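You operate a simulated robot arm through the tools that you are given. There is no shell and no other tool. Be economical: measure what you need, move in short steps, check, and stop when the job is done.

Carry out the task below with a simulated robot arm. There is one attempt and no reset: what you move stays moved.

TASK
Put the centre bolt with the smallest size on its label from the top of the small-parts bench in the grey mug. Then take the gold sleeve and leave it on the steel cup.
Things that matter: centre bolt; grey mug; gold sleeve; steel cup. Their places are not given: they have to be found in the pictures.

It is judged by the outcome, as a careful person would: the job done as asked, and still so three seconds after it is handed in. It fails if anything else is knocked over, pushed out of place, dropped, spilled or broken.

THE ROBOT
A 7-joint arm with a two-finger parallel gripper, fixed in place. Base frame: the origin is at the foot of the arm, x ahead of it, y to its left, z up; the work surface is at about z = 800. Lengths are in mm, angles in degrees, forces in N, time in s.
With the tool pointing down near the work surface it reaches from about 300 to 700 mm from the base axis. Its first joint turns from -66.0 to 66.0 degrees. Payload 1.57 kg.
Tool frame: the origin (TCP) lies between the finger pads and is the grasp point; the fingertips stand 30 mm ahead of it; z points along the fingers, y is the line along which they close. The gripper opens to 110 mm. The fingers are 24 mm wide and 12 mm thick; the gripper's body (48 by 112 mm) begins 78 mm behind the TCP.
Orientation is that of the tool frame in the base frame, as a unit quaternion [w, x, y, z]. With the fingers straight down and closing along the base's y, the tool's x points along the base's -x, its y along +y and its z along -z.

THE INTERFACE
- The arm moves only by the tool apply_moves. Its argument "plan" is a list of rows, each a list of 7 numbers: the shift along the base's x, y, z in mm, then the turn, a rotation vector about the base's x, y, z in degrees, then the closure, from 0 (fully open) to 1 (shut). In form: [[tx, ty, tz, rx, ry, rz, jaw], ...]. A call has 1 to 20 rows; each row shifts and turns the commanded pose from where the row before left it. A row lasts 0.2 s, in which the tool goes at most 50 mm and 8.6 degrees; a call with a longer step from one row to the next is refused whole, and so is a gripper value outside its range. A pose out of reach is approached as far as the arm can. The call stops where the force on the tool passes 40 N (or 10 N more than at its start, if that is more) or the arm is blocked; 0.2 s more then pass. The fingers move at their own pace (about 108 mm/s each) and stop on an object; they squeeze with about 43 N. The grip force told is the motor's: it shows also when the fingers shut on nothing. Time passes only in rows, and 0.2 s behind the last, so rows that do not move let the fingers close. It gives the time, the measured TCP pose, the force on the tool (base axes), the opening and the grip force at its end, in the units of the frame above (readings bear some noise).
- Cameras (640 x 400 px; columns grow to the right, rows downward): "scene" is fixed at [176.9, -402.8, 1398.9]; the picture's right is [0.64, -0.77, 0.00], its down [-0.47, -0.39, -0.79] and it looks along [0.61, 0.51, -0.61] (base axes); focal length 373 px, centre (320, 200). "wrist" rides on the gripper at [-36, 0, -80] in the tool frame; the picture's right is [0.00, -1.00, 0.00], its down [0.97, 0.00, -0.24] and it looks along [0.24, 0.00, 0.97] (tool axes); focal length 218 px, centre (320, 200).
- camera(camera): a new picture of that camera. No time passes.
- measure_at(camera, pixels): for up to 12 pixels [column, row] of the newest picture of that camera ("zoom" is the newest enlarged one), the place [x, y, z] in the base frame of the surface seen there, good to about 2 mm. No time passes.
- inspect(camera, box): a new picture of the part [left, top, right, bottom] of that camera's present view, enlarged. No time passes.
- finish_job(): hands the job in; it is judged then, once.

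Work in short steps. Measure before you move; look again where a grasp or a placing could have gone wrong, and mend it. You have 80 turns and 46 pictures in all, the two below and enlarged ones among them. Open the gripper and draw the arm clear of the work before you hand the job in, unless the task says otherwise; then end with one line.

The tools are called after "Call:" as a command line: name --pt "numbers of a row" for each row, then --argument value for the rest, lists and objects as JSON in quotes. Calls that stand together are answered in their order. apply_moves: Moves the arm, as the interface text tells. Its arguments: {"type":"object","properties":{"plan":{"type":"array","items":{"type":"array","items":{"type":"number"}}}},"required":["plan"]} The other tools are called the same way: camera (camera) takes a picture; measure_at (camera, pixels) gives the place of the surface under pixels of a picture; inspect (camera, box) takes an enlarged picture of a part of a camera's view; finish_job () hands the job in.

At the start:

```text
time_s: 0.0
position: [400.4, -106.8, 1155.0]
tcp_rot: [0.0, 0.0, 1.0, 0.0]
force: [0.6, 0.2, 0.4]
opening: 109.8
gripper_force: 0.2
```

scene: 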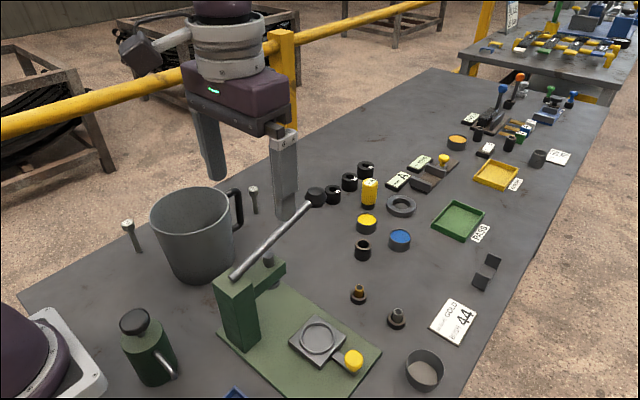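
wrist: 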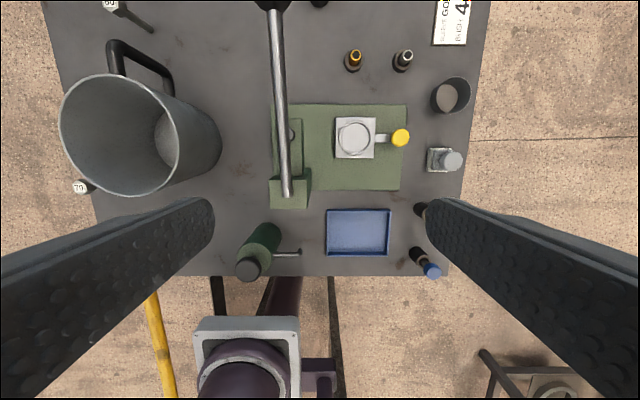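

The scene shows labelled bolts near the mug at (128,223) and (253,188), and small bushings at (358,290) and (397,315). I'll enlarge these.

Call:
inspect --camera "scene" --box '[100, 150, 300, 290]'

Call:
inspect --camera "scene" --box '[300, 150, 520, 290]'

Call:
inspect --camera "scene" --box '[320, 260, 500, 400]'

Call:
inspect --camera "wrist" --box '[40, 0, 280, 210]'

```text
2.86 times, centred on (200, 220) of scene
```

zoom: 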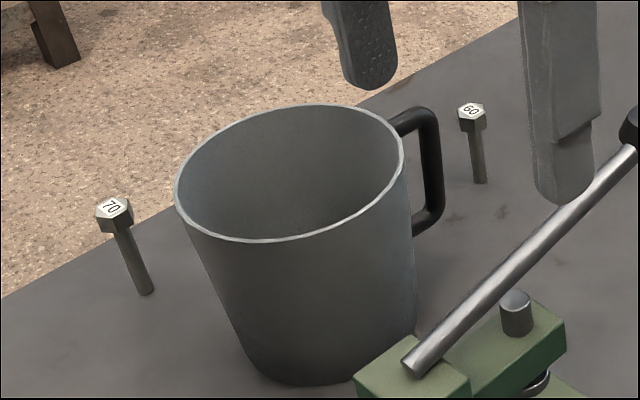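

```text
2.86 times, centred on (410, 220) of scene
```

zoom: 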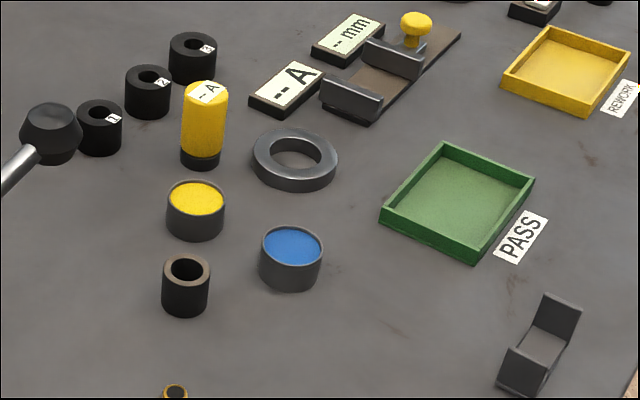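

```text
2.86 times, centred on (410, 330) of scene
```

zoom: 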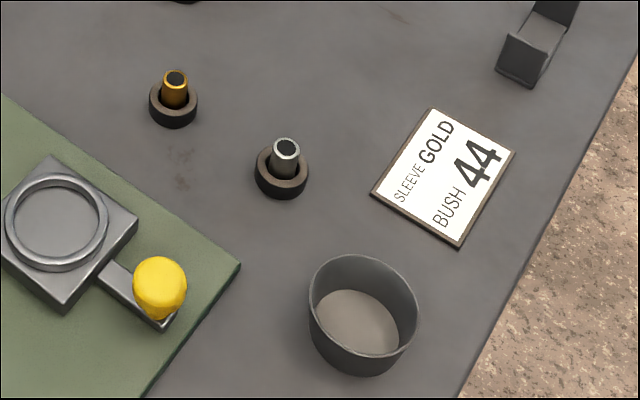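

```text
1.90 times, centred on (160, 105) of wrist
```

zoom: 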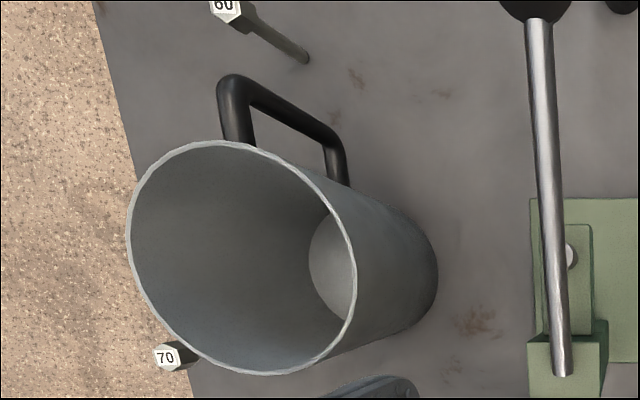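

Two bolts are visible (60 and 70), but others may be hidden. I'll inspect the far part and then move up and left to look around the mug.

Call:
inspect --camera "scene" --box '[430, 60, 620, 200]'

Call:
apply_moves --pt "30 30 0 0 0 0 0" --pt "40 30 0 0 0 0 0" --pt "40 30 0 0 0 0 0" --pt "40 30 0 0 0 0 0" --pt "0 0 0 0 0 0 0"

Call:
camera --camera "wrist"

Call:
camera --camera "scene"

```text
2.86 times, centred on (525, 130) of scene
```

zoom: 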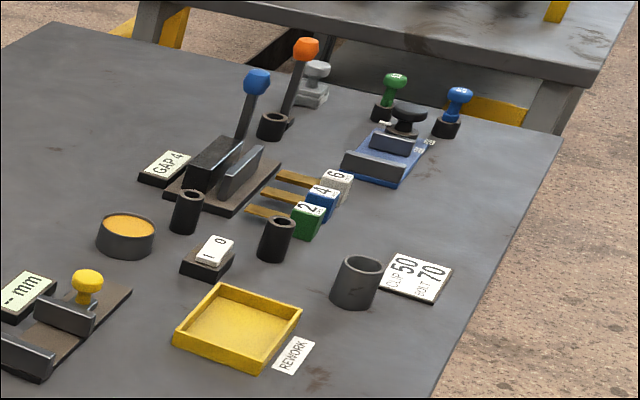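

```text
time_s: 1.2
position: [552.1, 12.4, 1155.5]
tcp_rot: [0.0, 0.001, 1.0, 0.0]
force: [0.4, -0.3, 0.1]
opening: 109.9
gripper_force: 0.2
```

```text
38 pictures are left
```

wrist: 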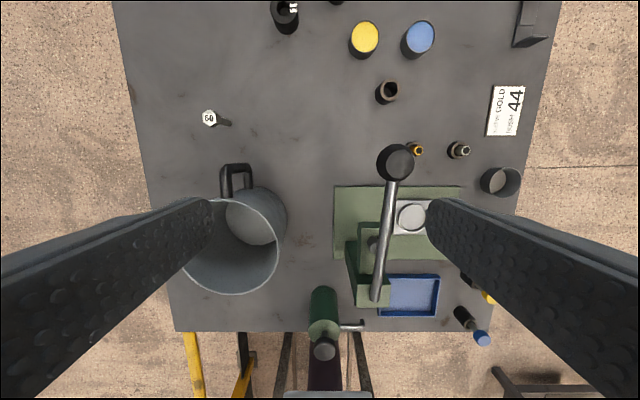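

```text
37 pictures are left
```

scene: 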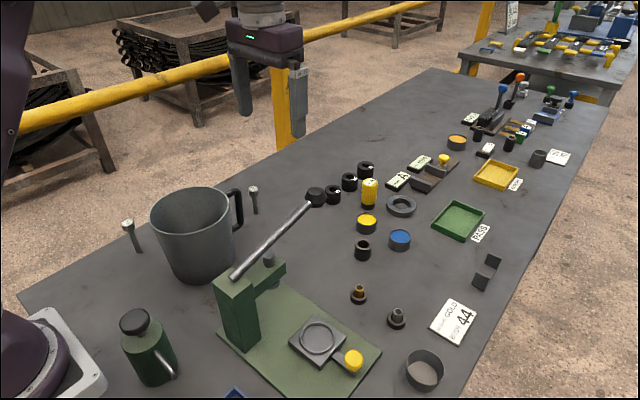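

I'll measure the key places, and look at the front-right corner hidden by the finger.

Call:
measure_at --camera "scene" --pixels '[[253, 190], [128, 223], [358, 287], [358, 300], [397, 311], [425, 360], [411, 375], [442, 370], [538, 153], [137, 250], [257, 212], [340, 360]]'

Call:
inspect --camera "wrist" --box '[370, 70, 550, 200]'

Call:
apply_moves --pt "-40 -40 0 0 0 0 0" --pt "-30 -40 0 0 0 0 0" --pt "-30 -40 0 0 0 0 0" --pt "-30 -40 0 0 0 0 0" --pt "0 -40 0 0 0 0 0" --pt "0 -40 0 0 0 0 0" --pt "0 0 0 0 0 0 0"

Call:
camera --camera "wrist"

```text
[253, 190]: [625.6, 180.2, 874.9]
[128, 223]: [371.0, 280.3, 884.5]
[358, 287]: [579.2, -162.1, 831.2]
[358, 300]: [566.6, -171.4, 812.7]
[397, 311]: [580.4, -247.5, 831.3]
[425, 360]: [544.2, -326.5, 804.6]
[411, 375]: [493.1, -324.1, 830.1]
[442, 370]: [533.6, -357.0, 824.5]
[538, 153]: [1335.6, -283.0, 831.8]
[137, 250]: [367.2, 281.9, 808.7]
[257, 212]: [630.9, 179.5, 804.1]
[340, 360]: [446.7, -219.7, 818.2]
```

```text
3.08 times, centred on (460, 135) of wrist
```

zoom: 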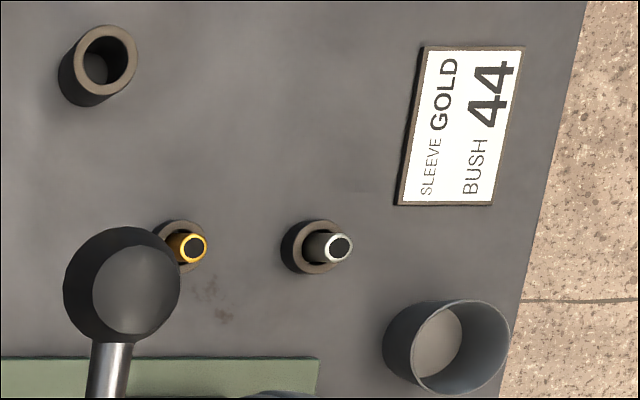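

```text
refused: row 1 steps farther than a row can; nothing moved
```

```text
35 pictures are left
```

wrist: 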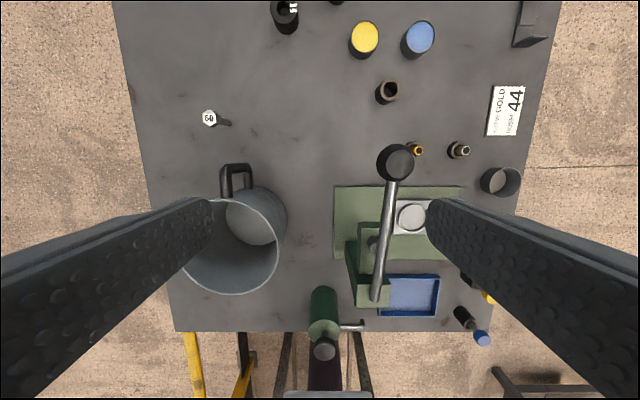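

The far cup is out of reach (x≈1335). I'll move right to view the front-right corner.

Call:
apply_moves --pt "-20 -40 0 0 0 0 0" --pt "-20 -40 0 0 0 0 0" --pt "-20 -40 0 0 0 0 0" --pt "-20 -40 0 0 0 0 0" --pt "-20 -40 0 0 0 0 0" --pt "-20 -40 0 0 0 0 0" --pt "-10 -40 0 0 0 0 0" --pt "0 -40 0 0 0 0 0" --pt "0 0 0 0 0 0 0"

Call:
camera --camera "wrist"

```text
time_s: 3.2
position: [422.9, -309.4, 1155.0]
tcp_rot: [0.001, 0.0, 1.0, 0.0]
force: [0.0, 0.3, 1.1]
opening: 110.2
gripper_force: 0.1
```

```text
34 pictures are left
```

wrist: 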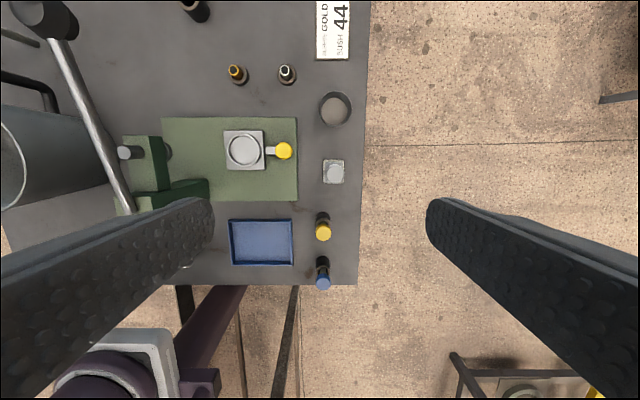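

Call:
inspect --camera "wrist" --box '[210, 50, 380, 156]'

Call:
inspect --camera "wrist" --box '[220, 140, 380, 300]'

Call:
measure_at --camera "wrist" --pixels '[[335, 93], [335, 126], [319, 110], [351, 110], [334, 112], [234, 71], [240, 80], [287, 70], [75, 20], [284, 150], [330, 40], [61, 90]]'

```text
3.76 times, centred on (295, 103) of wrist
```

zoom: 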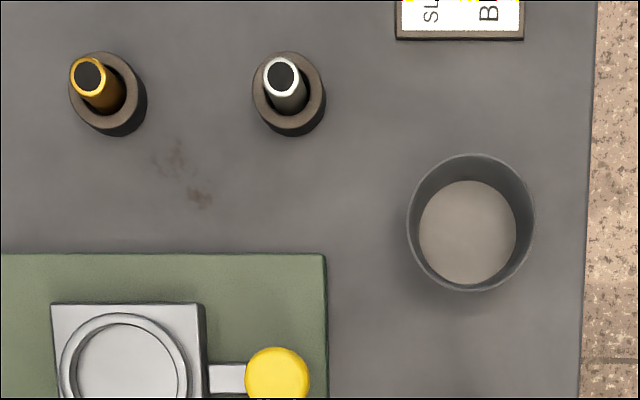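

```text
2.50 times, centred on (300, 220) of wrist
```

zoom: 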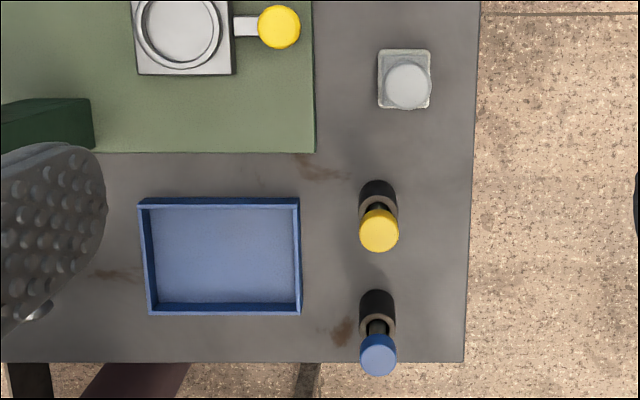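

```text
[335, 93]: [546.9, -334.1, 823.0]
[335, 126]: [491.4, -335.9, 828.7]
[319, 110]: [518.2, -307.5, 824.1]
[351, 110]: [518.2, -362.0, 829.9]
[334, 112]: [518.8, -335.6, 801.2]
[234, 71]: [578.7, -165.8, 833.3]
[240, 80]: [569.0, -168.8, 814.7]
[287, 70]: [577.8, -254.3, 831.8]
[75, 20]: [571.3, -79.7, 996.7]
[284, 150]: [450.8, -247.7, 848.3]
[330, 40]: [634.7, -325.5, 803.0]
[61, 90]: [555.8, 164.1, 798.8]
```

Steel cup is at about (519,-335), rim z≈830; gold sleeve at (578,-164). Now measuring the mug rim and handle.

Call:
measure_at --camera "scene" --pixels '[[152, 217], [228, 206], [190, 189], [200, 236], [205, 215], [238, 192], [241, 226], [205, 280], [253, 186], [254, 194], [320, 190], [234, 285]]'

Call:
apply_moves --pt "20 40 0 0 0 0 0" --pt "20 40 0 0 0 0 0" --pt "20 40 0 0 0 0 0" --pt "20 40 0 0 0 0 0" --pt "20 40 0 0 0 0 0" --pt "20 40 0 0 0 0 0" --pt "20 40 0 0 0 0 0" --pt "20 40 0 0 0 0 0" --pt "10 40 0 0 0 0 0" --pt "10 40 0 0 0 0 0" --pt "10 40 0 0 0 0 0" --pt "8 40 0 0 0 0 0" --pt "0 10 -40 0 0 0 0" --pt "0 0 -45 0 0 0 0" --pt "0 0 -45 0 0 0 0" --pt "0 0 0 0 0 0 0"

Call:
camera --camera "wrist"

```text
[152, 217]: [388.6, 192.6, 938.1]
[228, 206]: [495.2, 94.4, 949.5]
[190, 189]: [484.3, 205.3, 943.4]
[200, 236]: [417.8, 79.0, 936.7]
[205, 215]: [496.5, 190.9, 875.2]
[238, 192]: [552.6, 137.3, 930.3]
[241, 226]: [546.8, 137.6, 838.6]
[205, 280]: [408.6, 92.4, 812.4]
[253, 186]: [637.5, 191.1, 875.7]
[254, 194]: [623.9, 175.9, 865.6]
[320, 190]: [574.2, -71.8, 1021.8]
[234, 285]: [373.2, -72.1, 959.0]
```

```text
time_s: 6.6
position: [603.1, 164.4, 1026.5]
tcp_rot: [0.0, 0.0, 1.0, 0.0]
force: [0.6, 0.7, -0.3]
opening: 110.0
gripper_force: 0.0
out of reach, approached as far as the arm can: row 12
```

```text
31 pictures are left
```

wrist: 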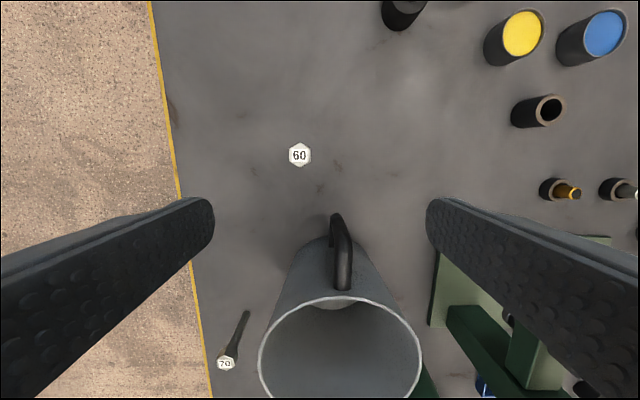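

No other bolt stands around the mug; the 60 bolt head is at (300,155). I'll zoom in and measure it.

Call:
inspect --camera "wrist" --box '[150, 80, 350, 205]'

Call:
measure_at --camera "wrist" --pixels '[[300, 155], [300, 144], [300, 165], [290, 155], [309, 155], [172, 112], [336, 215], [345, 285], [259, 355], [421, 355], [340, 298], [330, 180]]'

```text
3.20 times, centred on (250, 142) of wrist
```

zoom: 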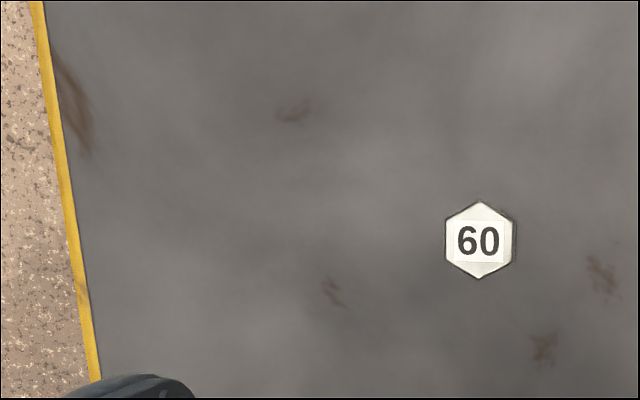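

```text
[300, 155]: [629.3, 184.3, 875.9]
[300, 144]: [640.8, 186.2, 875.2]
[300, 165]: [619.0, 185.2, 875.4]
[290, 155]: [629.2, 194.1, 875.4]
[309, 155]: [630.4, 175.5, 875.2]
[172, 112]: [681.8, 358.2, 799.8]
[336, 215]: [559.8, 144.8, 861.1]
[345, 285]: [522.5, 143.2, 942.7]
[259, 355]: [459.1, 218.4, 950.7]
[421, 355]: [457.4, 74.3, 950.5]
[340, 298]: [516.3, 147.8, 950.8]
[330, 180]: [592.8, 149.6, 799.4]
```

The head's flats already face y; head centre ≈(629.6,184.8), top z≈875. I'll centre and descend partway.

Call:
apply_moves --pt "13 10 -40 0 0 0 0" --pt "13 10 -40 0 0 0 0.4" --pt "0 0 -20 0 0 0 0.4" --pt "0 0 0 0 0 0 0.4"

```text
time_s: 7.6
position: [626.9, 185.9, 927.9]
tcp_rot: [0.0, 0.001, 1.0, -0.001]
force: [0.5, 0.7, -0.3]
opening: 65.9
gripper_force: 0.1
```

Aligned; adjusting 2 mm and descending so the pads meet the head, then closing.

Call:
apply_moves --pt "2.5 -1 -20 0 0 0 0.4" --pt "0 0 -22 0 0 0 0.4" --pt "0 0 -22 0 0 0 0.4" --pt "0 0 0 0 0 0 0.4"

Call:
inspect --camera "wrist" --box '[220, 80, 420, 205]'

```text
time_s: 8.6
position: [630.3, 186.1, 865.6]
tcp_rot: [0.0, 0.0, 1.0, 0.0]
force: [1.5, 0.3, 0.5]
opening: 66.0
gripper_force: 0.1
```

```text
3.20 times, centred on (320, 142) of wrist
```

zoom: 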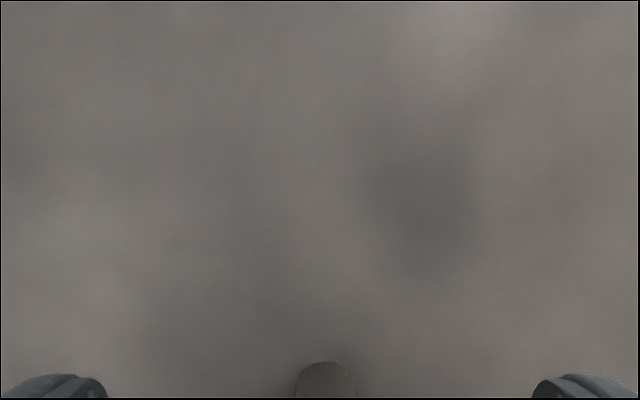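

Well centred; closing.

Call:
apply_moves --pt "0 -0.5 0 0 0 0 0.7" --pt "0 0 0 0 0 0 1" --pt "0 0 0 0 0 0 1" --pt "0 0 0 0 0 0 1"

Call:
apply_moves --pt "0 0 10 0 0 0 1" --pt "0 0 30 0 0 0 1" --pt "0 0 40 0 0 0 1" --pt "0 0 40 0 0 0 1" --pt "0 0 40 0 0 0 1" --pt "0 0 0 0 0 0 1"

Call:
camera --camera "scene"

```text
time_s: 9.6
position: [631.4, 185.5, 865.4]
tcp_rot: [0.001, 0.0, 1.0, 0.0]
force: [0.0, -0.5, 0.7]
opening: 25.1
gripper_force: 36.9
```

```text
time_s: 11.0
position: [631.5, 187.6, 1025.9]
tcp_rot: [0.001, 0.0, 1.0, 0.0]
force: [0.2, 0.2, -1.6]
opening: 25.2
gripper_force: 36.5
```

```text
28 pictures are left
```

scene: 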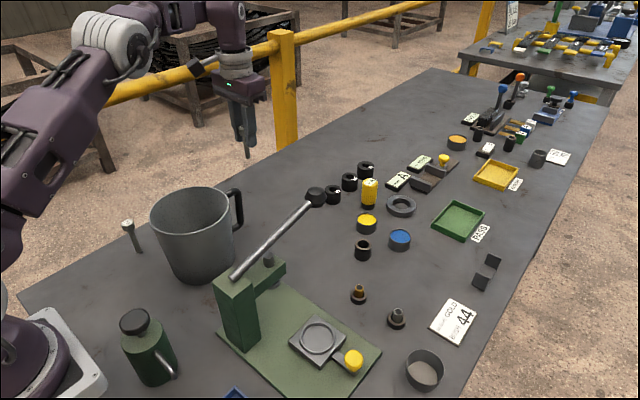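

Bolt is held. The mug rim fits a circle centred (445,146), r≈72, z≈951; raising and moving over it.

Call:
apply_moves --pt "0 0 35 0 0 0 1" --pt "-40 -8 0 0 0 0 1" --pt "-40 -8 0 0 0 0 1" --pt "-40 -9 0 0 0 0 1" --pt "-40 -9 0 0 0 0 1" --pt "-26.5 -7 0 0 0 0 1" --pt "0 0 0 0 0 0 1" --pt "0 0 0 0 0 0 1"

Call:
camera --camera "wrist"

```text
time_s: 12.8
position: [446.9, 142.2, 1062.6]
tcp_rot: [0.0, -0.001, 1.0, 0.0]
force: [-0.1, -0.2, -1.2]
opening: 25.2
gripper_force: 36.7
```

```text
27 pictures are left
```

wrist: 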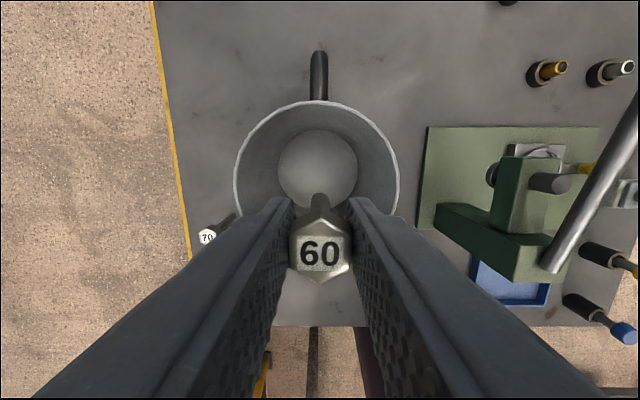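

Well over the mug; lowering inside to TCP z≈887 and releasing.

Call:
apply_moves --pt "-2 4 -40 0 0 0 1" --pt "0 0 -40 0 0 0 1" --pt "0 0 -40 0 0 0 1" --pt "0 0 -35 0 0 0 1" --pt "0 0 -20 0 0 0 1" --pt "0 0 0 0 0 0 1"

```text
time_s: 14.2
position: [442.5, 146.9, 883.9]
tcp_rot: [0.0, 0.0, 1.0, 0.0]
force: [0.4, -0.6, -0.5]
opening: 25.2
gripper_force: 36.8
```

Call:
apply_moves --pt "0 0 -6 0 0 0 1" --pt "0 0 0 0 0 0 0.6" --pt "0 0 0 0 0 0 0.6" --pt "0 0 0 0 0 0 0.6" --pt "0 0 30 0 0 0 0.6" --pt "0 0 40 0 0 0 0.6" --pt "0 0 45 0 0 0 0.6" --pt "0 0 45 0 0 0 0.6" --pt "0 0 45 0 0 0 0.6" --pt "0 0 0 0 0 0 0.6"

Call:
camera --camera "wrist"

```text
time_s: 16.4
position: [440.9, 146.1, 1082.9]
tcp_rot: [0.0, 0.0, 1.0, 0.0]
force: [-0.6, -0.2, -0.6]
opening: 44.1
gripper_force: 0.0
```

```text
26 pictures are left
```

wrist: 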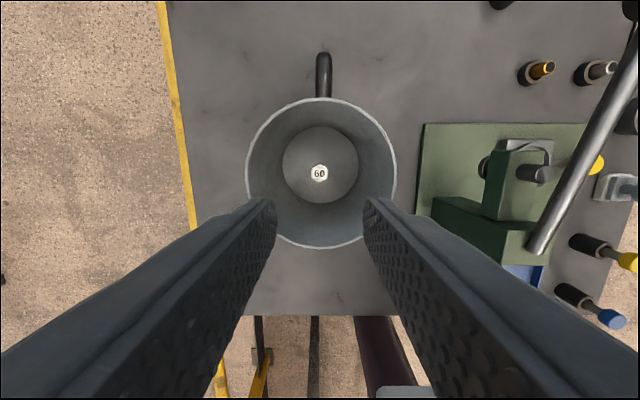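

The 60 bolt is standing in the mug. Now I'll go high over the lever to the gold sleeve, turning the gripper -90° so it closes along x, away from the lever knob.

Call:
apply_moves --pt "0 0 40 0 0 0 0.6" --pt "10 -28 0 0 0 -8.2 0.6" --pt "12 -28 0 0 0 -8.2 0.6" --pt "12 -28 0 0 0 -8.2 0.6" --pt "12 -28 0 0 0 -8.2 0.6" --pt "12 -28 0 0 0 -8.2 0.6" --pt "12 -28 0 0 0 -8.2 0.6" --pt "12 -28 0 0 0 -8.2 0.6" --pt "12 -28 0 0 0 -8.2 0.6" --pt "12 -28 0 0 0 -8.2 0.6" --pt "12 -28 0 0 0 -8.2 0.6" --pt "12 -30 0 0 0 -8 0.6" --pt "5 0 -30 0 0 0 0.6" --pt "0 0 -40 0 0 0 0.6" --pt "0 0 0 0 0 0 0.6"

Call:
camera --camera "wrist"

```text
time_s: 19.6
position: [576.6, -162.3, 1053.5]
tcp_rot: [0.0, 0.707, 0.707, 0.0]
force: [0.0, 0.2, 0.0]
opening: 44.2
gripper_force: 0.0
```

```text
25 pictures are left
```

wrist: 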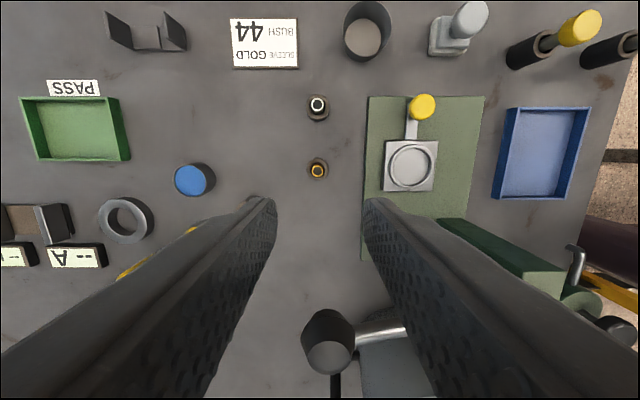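

Call:
inspect --camera "wrist" --box '[287, 150, 347, 190]'

Call:
measure_at --camera "wrist" --pixels '[[317, 165], [317, 176], [312, 170], [322, 170], [308, 168], [327, 168], [317, 159], [317, 180], [317, 171]]'

Call:
inspect --camera "scene" --box '[328, 270, 418, 335]'

```text
10.00 times, centred on (317, 170) of wrist
```

zoom: 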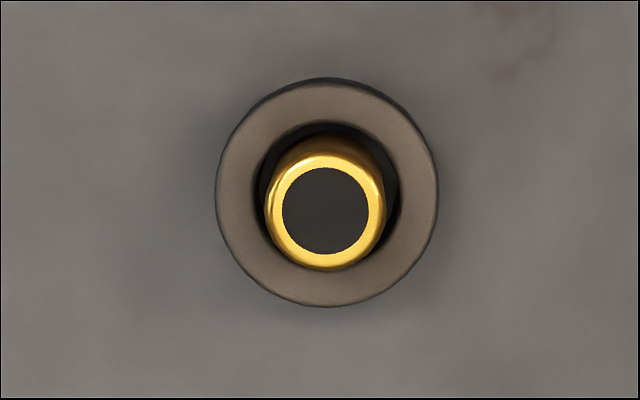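

```text
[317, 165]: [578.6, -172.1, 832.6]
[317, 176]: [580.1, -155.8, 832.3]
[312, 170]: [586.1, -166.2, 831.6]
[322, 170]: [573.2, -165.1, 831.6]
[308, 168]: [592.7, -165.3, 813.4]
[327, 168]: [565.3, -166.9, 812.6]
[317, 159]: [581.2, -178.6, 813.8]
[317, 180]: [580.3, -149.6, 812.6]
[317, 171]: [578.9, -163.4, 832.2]
```

```text
6.15 times, centred on (373, 302) of scene
```

zoom: 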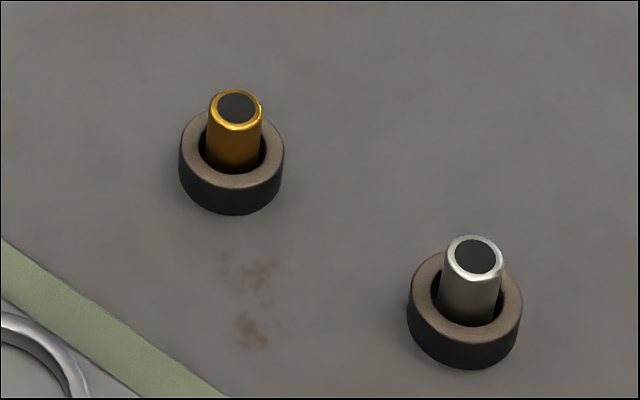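

Sleeve centre (579.5,-164), top z 832, holder top z 813. Descending so fingertips stop just above the holder.

Call:
apply_moves --pt "3 -1.7 -40 0 0 0 0.6" --pt "0 0 -40 0 0 0 0.6" --pt "0 0 -40 0 0 0 0.6" --pt "0 0 -40 0 0 0 0.6" --pt "0 0 -30 0 0 0 0.6" --pt "0 0 0 0 0 0 0.6"

Call:
camera --camera "scene"

Call:
inspect --camera "wrist" --box '[240, 120, 400, 220]'

```text
time_s: 21.0
position: [579.1, -162.5, 865.3]
tcp_rot: [0.0, 0.707, 0.708, -0.001]
force: [0.6, -0.2, -0.2]
opening: 43.9
gripper_force: 0.0
```

```text
22 pictures are left
```

scene: 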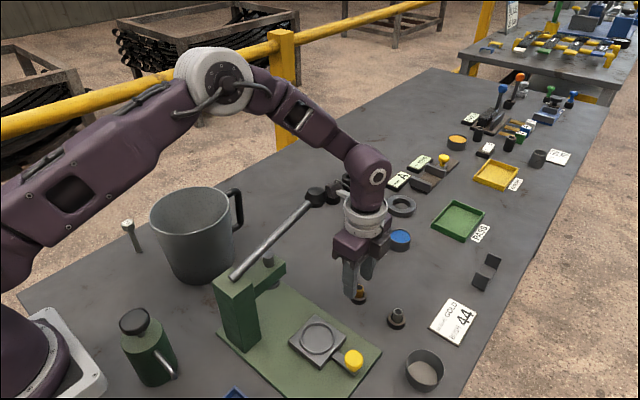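

```text
4.00 times, centred on (320, 170) of wrist
```

zoom: 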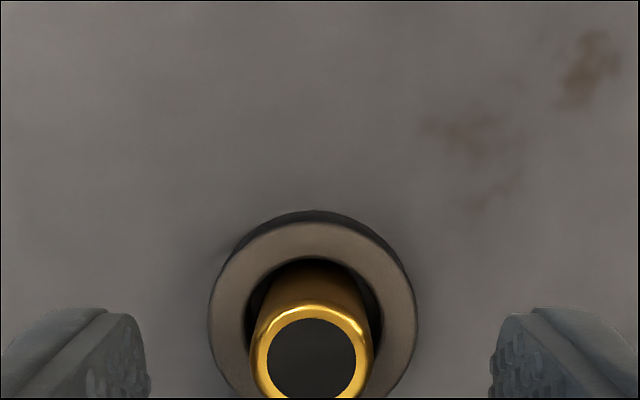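

The wrist appears near the lever knob at (325,195); checking the clearance.

Call:
inspect --camera "scene" --box '[290, 150, 400, 220]'

Call:
measure_at --camera "scene" --pixels '[[316, 195], [332, 190], [343, 182], [347, 200], [350, 213]]'

```text
5.71 times, centred on (345, 185) of scene
```

zoom: 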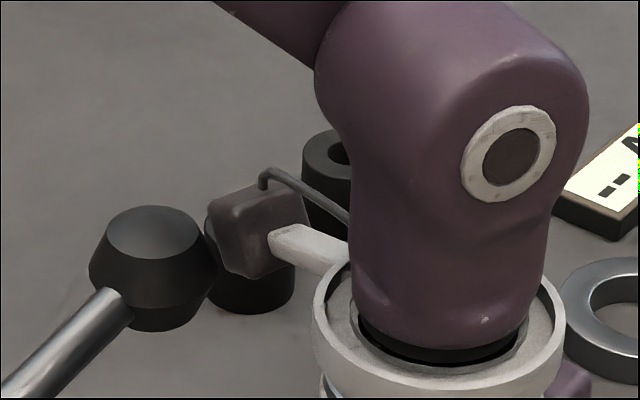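

```text
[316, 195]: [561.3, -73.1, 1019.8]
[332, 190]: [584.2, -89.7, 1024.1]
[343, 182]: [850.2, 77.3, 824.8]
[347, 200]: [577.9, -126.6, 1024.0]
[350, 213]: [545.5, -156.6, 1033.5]
```

A box on the wrist (584,-90,1024) nearly touches the lever knob. I'll raise, turn back +90° so the box points toward -x, and re-descend.

Call:
apply_moves --pt "0 -1 30 0 0 0 0.6" --pt "0 0 40 0 0 0 0.6" --pt "0 0 40 0 0 0 0.6" --pt "0 0 30 0 0 0 0.6" --pt "0 0 0 0 0 8.2 0.6" --pt "0 0 0 0 0 8.2 0.6" --pt "0 0 0 0 0 8.2 0.6" --pt "0 0 0 0 0 8.2 0.6" --pt "0 0 0 0 0 8.2 0.6" --pt "0 0 0 0 0 8.2 0.6" --pt "0 0 0 0 0 8.2 0.6" --pt "0 0 0 0 0 8.2 0.6" --pt "0 0 0 0 0 8.2 0.6" --pt "0 0 0 0 0 8.2 0.6" --pt "0 0 0 0 0 8 0.6" --pt "0 0 0 0 0 0 0.6"

Call:
apply_moves --pt "0 0 -40 0 0 0 0.6" --pt "0 0 -40 0 0 0 0.6" --pt "0 0 -40 0 0 0 0.6" --pt "0 0 -20 0 0 0 0.6" --pt "0 0 0 0 0 0 0.6"

Call:
inspect --camera "scene" --box '[280, 140, 440, 320]'

Call:
inspect --camera "wrist" --box '[240, 120, 400, 220]'

```text
time_s: 24.4
position: [581.3, -165.0, 1004.1]
tcp_rot: [0.0, -0.001, 1.0, 0.001]
force: [-0.3, -0.5, -0.2]
opening: 44.1
gripper_force: 0.0
```

```text
time_s: 25.6
position: [581.6, -165.1, 863.5]
tcp_rot: [0.0, 0.0, 1.0, 0.0]
force: [0.4, 0.5, 0.8]
opening: 44.0
gripper_force: 0.1
```

```text
2.22 times, centred on (360, 230) of scene
```

zoom: 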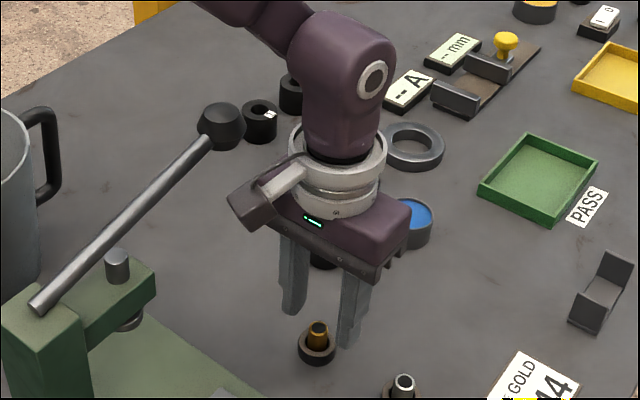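

```text
4.00 times, centred on (320, 170) of wrist
```

zoom: 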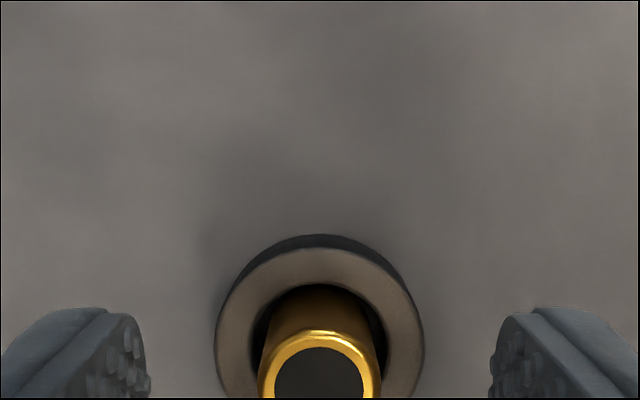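

Clear of the lever and centred in y. Descending 17 mm, shifting x -2, and closing.

Call:
apply_moves --pt "-2 0.5 -10 0 0 0 0.6" --pt "0 0 -7 0 0 0 0.6" --pt "0 0 0 0 0 0 0.6" --pt "0 0 0 0 0 0 0.8" --pt "0 0 0 0 0 0 1" --pt "0 0 0 0 0 0 1" --pt "0 0 0 0 0 0 1"

```text
time_s: 27.2
position: [580.4, -164.1, 846.5]
tcp_rot: [-0.001, 0.001, 1.0, -0.001]
force: [0.0, -0.4, 0.1]
opening: 15.5
gripper_force: 30.7
```

Opening 15.5 mm matches the sleeve. Lifting slowly and checking.

Call:
apply_moves --pt "0 0 10 0 0 0 1" --pt "0 0 15 0 0 0 1" --pt "0 0 25 0 0 0 1" --pt "0 0 30 0 0 0 1" --pt "0 0 0 0 0 0 1"

Call:
inspect --camera "scene" --box '[320, 220, 480, 400]'

```text
time_s: 28.4
position: [578.7, -162.4, 929.6]
tcp_rot: [0.001, -0.001, 1.0, 0.001]
force: [-0.1, 0.1, 0.6]
opening: 0.0
gripper_force: 21.1
```

```text
2.22 times, centred on (400, 310) of scene
```

zoom: 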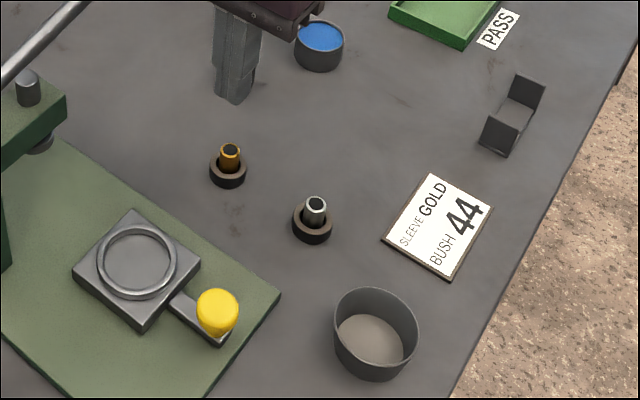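

The sleeve slipped and appears to be back in its holder. I'll check its present position closely.

Call:
apply_moves --pt "0 0 20 0 0 0 0.6" --pt "0 0 0 0 0 0 0.6" --pt "0 0 0 0 0 0 0.6"

Call:
inspect --camera "wrist" --box '[280, 140, 360, 190]'

Call:
measure_at --camera "zoom" --pixels '[[320, 200], [320, 150], [320, 250], [270, 200], [370, 200], [320, 100], [320, 300], [200, 200], [440, 200]]'

```text
time_s: 29.2
position: [578.8, -163.9, 950.1]
tcp_rot: [0.0, 0.0, 1.0, 0.0]
force: [0.3, 0.7, -0.4]
opening: 43.9
gripper_force: 0.1
```

```text
8.00 times, centred on (320, 165) of wrist
```

zoom: 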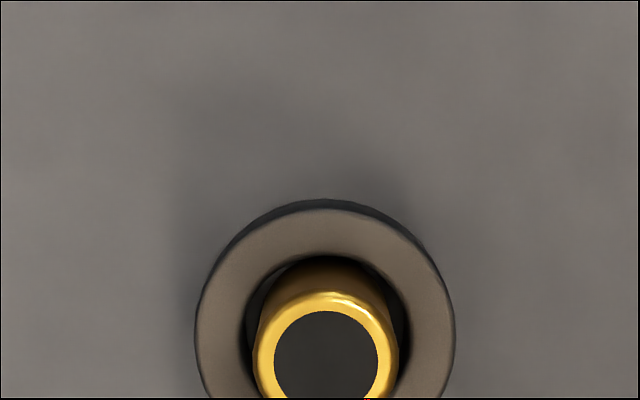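

```text
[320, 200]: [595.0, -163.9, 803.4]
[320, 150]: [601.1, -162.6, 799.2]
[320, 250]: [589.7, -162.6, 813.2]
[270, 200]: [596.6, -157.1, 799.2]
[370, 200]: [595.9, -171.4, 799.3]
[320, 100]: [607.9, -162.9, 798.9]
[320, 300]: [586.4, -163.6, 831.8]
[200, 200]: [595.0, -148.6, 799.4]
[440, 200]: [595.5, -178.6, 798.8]
```

The sleeve is unmoved. I'll grip lower (tips ≈814) and lift in tiny steps while reading the force.

Call:
apply_moves --pt "0.7 0 -40 0 0 0 0.6" --pt "0 0 -40 0 0 0 0.6" --pt "0 0 -20 0 0 0 0.6" --pt "0 0 -5.5 0 0 0 0.6" --pt "0 0 0 0 0 0 0.6" --pt "0 0 0 0 0 0 0.8" --pt "0 0 0 0 0 0 1" --pt "0 0 0 0 0 0 1" --pt "0 0 0 0 0 0 1" --pt "0 0 0 0 0 0 1"

Call:
apply_moves --pt "0 0 2 0 0 0 1" --pt "0 0 2 0 0 0 1" --pt "0 0 0 0 0 0 1"

Call:
inspect --camera "scene" --box '[318, 260, 398, 320]'

```text
time_s: 31.4
position: [580.7, -164.7, 842.8]
tcp_rot: [0.001, -0.001, 1.0, 0.001]
force: [0.7, 21.1, -1.0]
opening: 32.4
gripper_force: 40.8
```

```text
time_s: 32.0
position: [580.5, -164.0, 843.9]
tcp_rot: [0.0, 0.0, 1.0, 0.0]
force: [4.3, -1.0, -8.5]
opening: 32.3
gripper_force: 41.2
stopped in row 2: the force on the tool passed its limit (the readings are from after the stop); the commanded pose is now the measured one
```

```text
6.67 times, centred on (358, 290) of scene
```

zoom: 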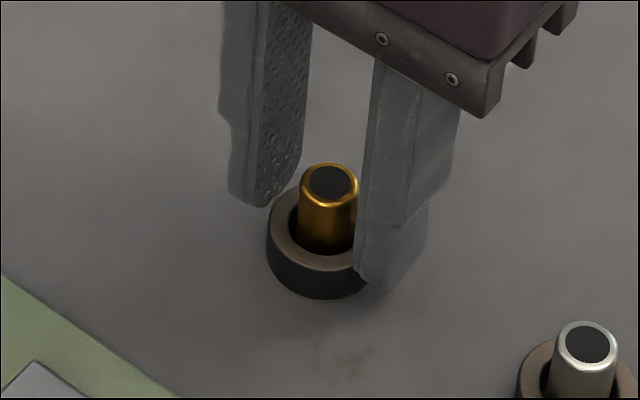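

The fingers caught the holder, which is fixed to the bench. Opening, going up 3.5 mm, gripping the sleeve only, and test-lifting by small steps.

Call:
apply_moves --pt "0 0 0 0 0 0 0.6" --pt "0 0 0 0 0 0 0.6" --pt "0 0 1.7 0 0 0 0.6" --pt "0 0 0 0 0 0 0.6" --pt "0 0 0 0 0 0 0.85" --pt "0 0 0 0 0 0 1" --pt "0 0 0 0 0 0 1" --pt "0 0 0 0 0 0 1" --pt "0 0 0 0 0 0 1"

Call:
apply_moves --pt "0 0 1.5 0 0 0 1" --pt "0 0 0 0 0 0 1"

```text
time_s: 34.0
position: [579.3, -165.4, 845.5]
tcp_rot: [-0.001, 0.0, 1.0, 0.0]
force: [-0.1, 0.5, 0.2]
opening: 14.9
gripper_force: 31.0
```

```text
time_s: 34.6
position: [578.1, -163.5, 847.9]
tcp_rot: [-0.001, 0.0, 1.0, 0.0]
force: [-0.1, -0.7, 0.6]
opening: 15.5
gripper_force: 30.8
```

No resistance; continuing with small steps.

Call:
apply_moves --pt "0 0 2 0 0 0 1" --pt "0 0 2 0 0 0 1" --pt "0 0 2 0 0 0 1" --pt "0 0 0 0 0 0 1"

Call:
inspect --camera "scene" --box '[318, 260, 398, 320]'

```text
time_s: 35.6
position: [579.7, -165.6, 853.2]
tcp_rot: [-0.001, 0.0, 1.0, 0.0]
force: [-0.5, 0.0, -0.1]
opening: 15.5
gripper_force: 31.1
```

```text
6.67 times, centred on (358, 290) of scene
```

zoom: 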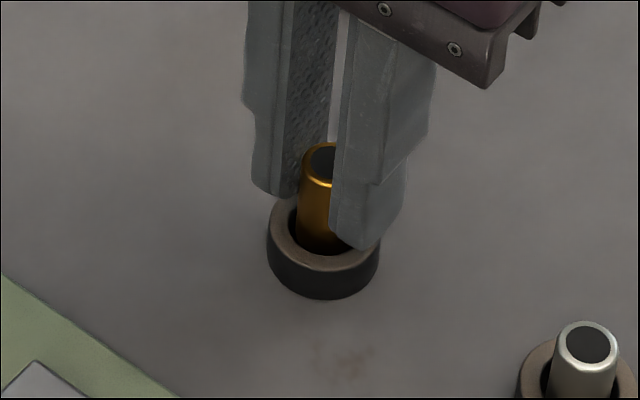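

The sleeve is rising with the fingers. Continuing gently.

Call:
apply_moves --pt "0 0 2 0 0 0 1" --pt "0 0 3 0 0 0 1" --pt "0 0 3 0 0 0 1" --pt "0 0 3 0 0 0 1" --pt "0 0 3 0 0 0 1" --pt "0 0 3 0 0 0 1" --pt "0 0 3 0 0 0 1" --pt "0 0 0 0 0 0 1"

Call:
inspect --camera "scene" --box '[318, 260, 398, 320]'

```text
time_s: 37.4
position: [578.9, -166.0, 872.7]
tcp_rot: [-0.002, 0.0, 1.0, 0.0]
force: [0.2, 0.8, -1.1]
opening: 15.3
gripper_force: 31.4
```

```text
6.67 times, centred on (358, 290) of scene
```

zoom: 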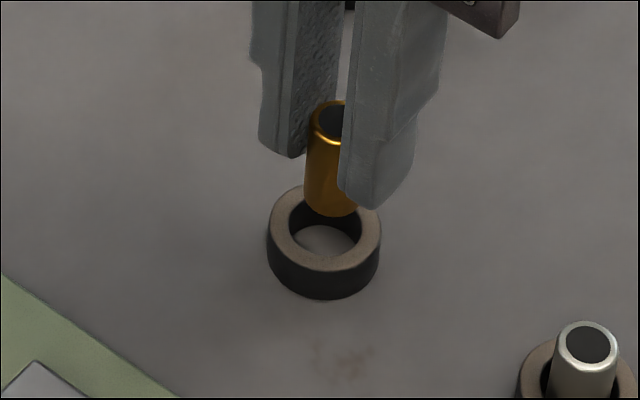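

Sleeve is out of the holder and still gripped. Raising a bit more and carrying it gently toward the cup.

Call:
apply_moves --pt "0 0 4 0 0 0 1" --pt "0 0 6 0 0 0 1" --pt "0 0 8 0 0 0 1" --pt "0 0 8 0 0 0 1" --pt "0 0 8 0 0 0 1" --pt "0 0 4 0 0 0 1" --pt "-1 -4 0 0 0 0 1" --pt "-3 -8 0 0 0 0 1" --pt "-4 -12 0 0 0 0 1" --pt "-5 -14 0 0 0 0 1" --pt "-5 -14 0 0 0 0 1" --pt "-5 -14 0 0 0 0 1" --pt "-5 -14 0 0 0 0 1" --pt "-5 -14 0 0 0 0 1" --pt "-5 -14 0 0 0 0 1" --pt "-5 -14 0 0 0 0 1" --pt "-5 -14 0 0 0 0 1" --pt "-4 -10 0 0 0 0 1" --pt "-2 -5 0 0 0 0 1" --pt "0 0 0 0 0 0 1"

Call:
inspect --camera "scene" --box '[320, 260, 500, 400]'

Call:
camera --camera "wrist"

```text
time_s: 41.6
position: [525.7, -315.5, 909.5]
tcp_rot: [0.0, -0.001, 1.0, 0.001]
force: [-0.9, -0.6, -0.3]
opening: 15.5
gripper_force: 30.9
```

```text
2.86 times, centred on (410, 330) of scene
```

zoom: 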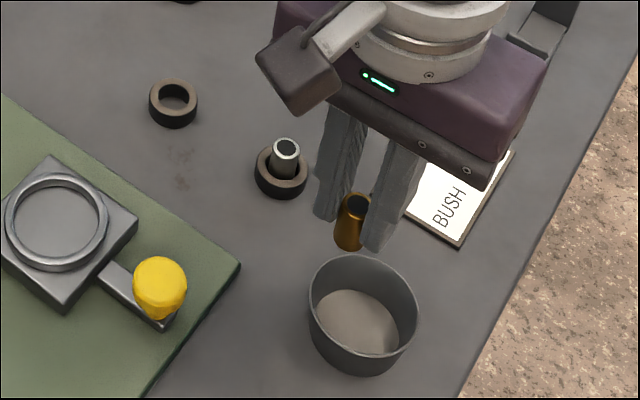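

```text
11 pictures are left
```

wrist: 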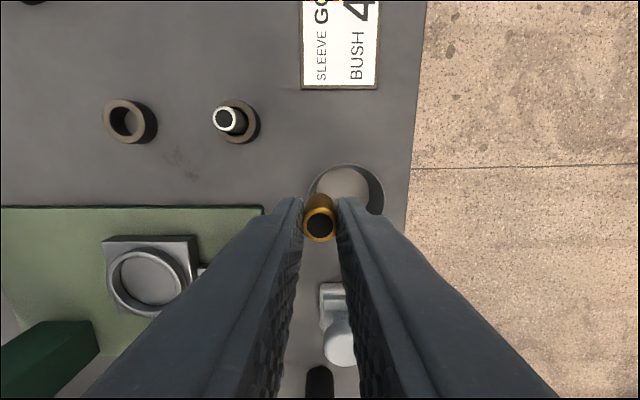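

Call:
measure_at --camera "wrist" --pixels '[[345, 164], [310, 190], [383, 190], [350, 185], [375, 212]]'

Call:
measure_at --camera "scene" --pixels '[[408, 358], [436, 352], [425, 352], [410, 372], [424, 384], [443, 370]]'

```text
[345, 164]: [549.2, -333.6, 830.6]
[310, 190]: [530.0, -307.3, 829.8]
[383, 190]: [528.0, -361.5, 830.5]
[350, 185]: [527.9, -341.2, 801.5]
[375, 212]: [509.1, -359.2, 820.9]
```

```text
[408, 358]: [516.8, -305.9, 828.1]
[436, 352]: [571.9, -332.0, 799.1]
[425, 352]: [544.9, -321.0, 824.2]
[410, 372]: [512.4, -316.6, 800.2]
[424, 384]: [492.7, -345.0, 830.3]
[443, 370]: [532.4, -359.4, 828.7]
```

Cup centre ≈(521,-334), rim z 830. Centering over it at a height that still clears.

Call:
apply_moves --pt "-2 -6 0 0 0 0 1" --pt "-2 -8 0 0 0 0 1" --pt "-0.7 -4.5 0 0 0 0 1" --pt "0 0 -6 0 0 0 1" --pt "0 0 -10 0 0 0 1" --pt "0 0 -10 0 0 0 1" --pt "0 0 0 0 0 0 1" --pt "0 0 0 0 0 0 1"

Call:
inspect --camera "scene" --box '[370, 290, 480, 390]'

Call:
camera --camera "wrist"

```text
time_s: 43.4
position: [522.4, -332.7, 884.0]
tcp_rot: [-0.001, 0.0, 1.0, -0.001]
force: [0.0, 0.7, -0.4]
opening: 15.4
gripper_force: 31.0
```

```text
4.00 times, centred on (425, 340) of scene
```

zoom: 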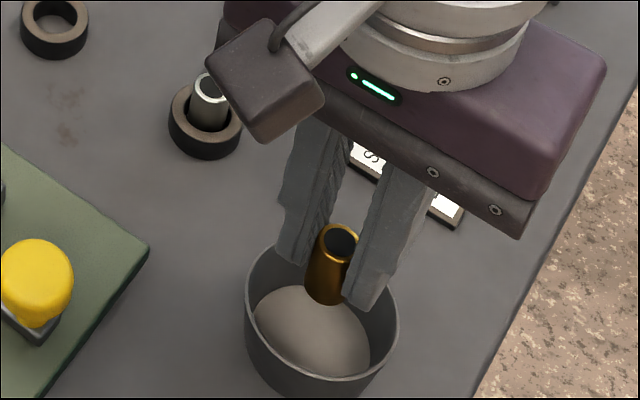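

```text
9 pictures are left
```

wrist: 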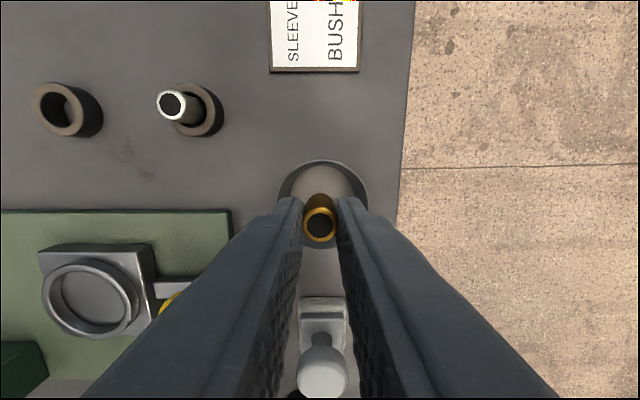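

Centred over the cup. Lowering gently to TCP z≈852.

Call:
apply_moves --pt "-1 -1 -6 0 0 0 1" --pt "0 0 -8 0 0 0 1" --pt "0 0 -8 0 0 0 1" --pt "0 0 -6 0 0 0 1" --pt "0 0 -3 0 0 0 1" --pt "0 0 0 0 0 0 1"

Call:
inspect --camera "scene" --box '[370, 290, 480, 390]'

```text
time_s: 44.8
position: [519.1, -334.9, 853.4]
tcp_rot: [-0.002, 0.0, 1.0, 0.0]
force: [-0.4, 0.1, -0.7]
opening: 15.4
gripper_force: 31.4
```

```text
4.00 times, centred on (425, 340) of scene
```

zoom: 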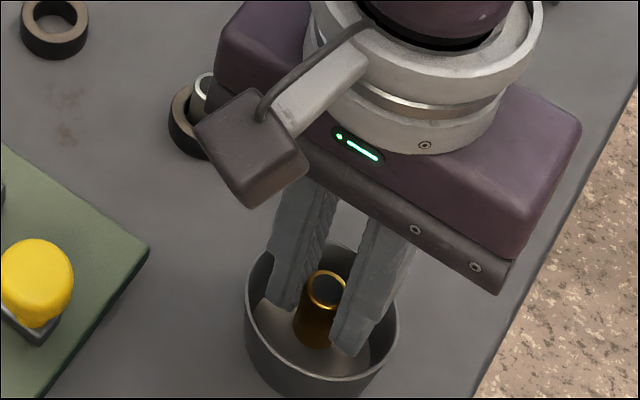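

The sleeve is inside the cup a few mm above its floor. Lowering 4 mm more, opening slightly, and rising.

Call:
apply_moves --pt "0.5 0.5 -2 0 0 0 1" --pt "0 0 -2 0 0 0 1" --pt "0 0 0 0 0 0 1"

Call:
apply_moves --pt "0 0 0 0 0 0 0.82" --pt "0 0 0 0 0 0 0.82" --pt "0 0 0 0 0 0 0.82" --pt "0 0 5 0 0 0 0.82" --pt "0 0 10 0 0 0 0.82" --pt "0 0 15 0 0 0 0.82" --pt "0 0 20 0 0 0 0.82" --pt "0 0 40 0 0 0 0.82" --pt "0 0 40 0 0 0 0.6" --pt "0 0 40 0 0 0 0.6" --pt "0 0 0 0 0 0 0.6"

Call:
camera --camera "wrist"

Call:
camera --camera "scene"

```text
time_s: 45.6
position: [519.2, -334.8, 849.0]
tcp_rot: [-0.001, 0.0, 1.0, 0.0]
force: [-1.5, 0.5, 4.0]
opening: 15.2
gripper_force: 31.5
```

```text
time_s: 48.0
position: [520.5, -336.3, 1019.3]
tcp_rot: [-0.001, 0.0, 1.0, 0.001]
force: [0.4, -0.2, -0.5]
opening: 17.9
gripper_force: 0.0
```

```text
7 pictures are left
```

wrist: 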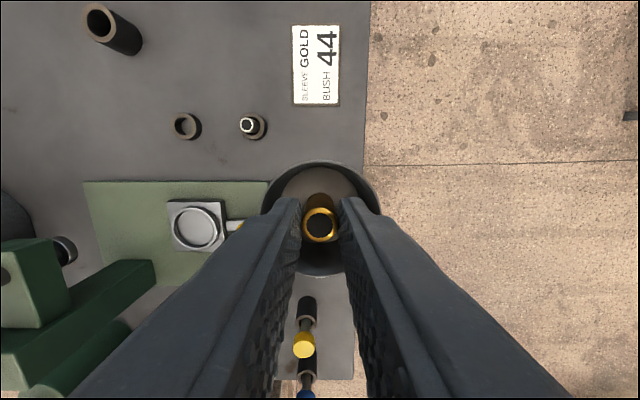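

```text
6 pictures are left
```

scene: 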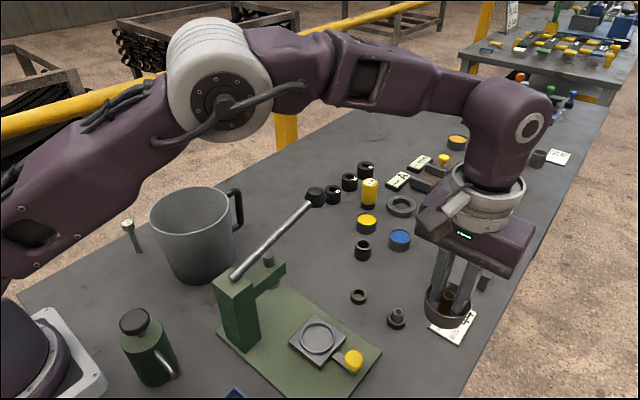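

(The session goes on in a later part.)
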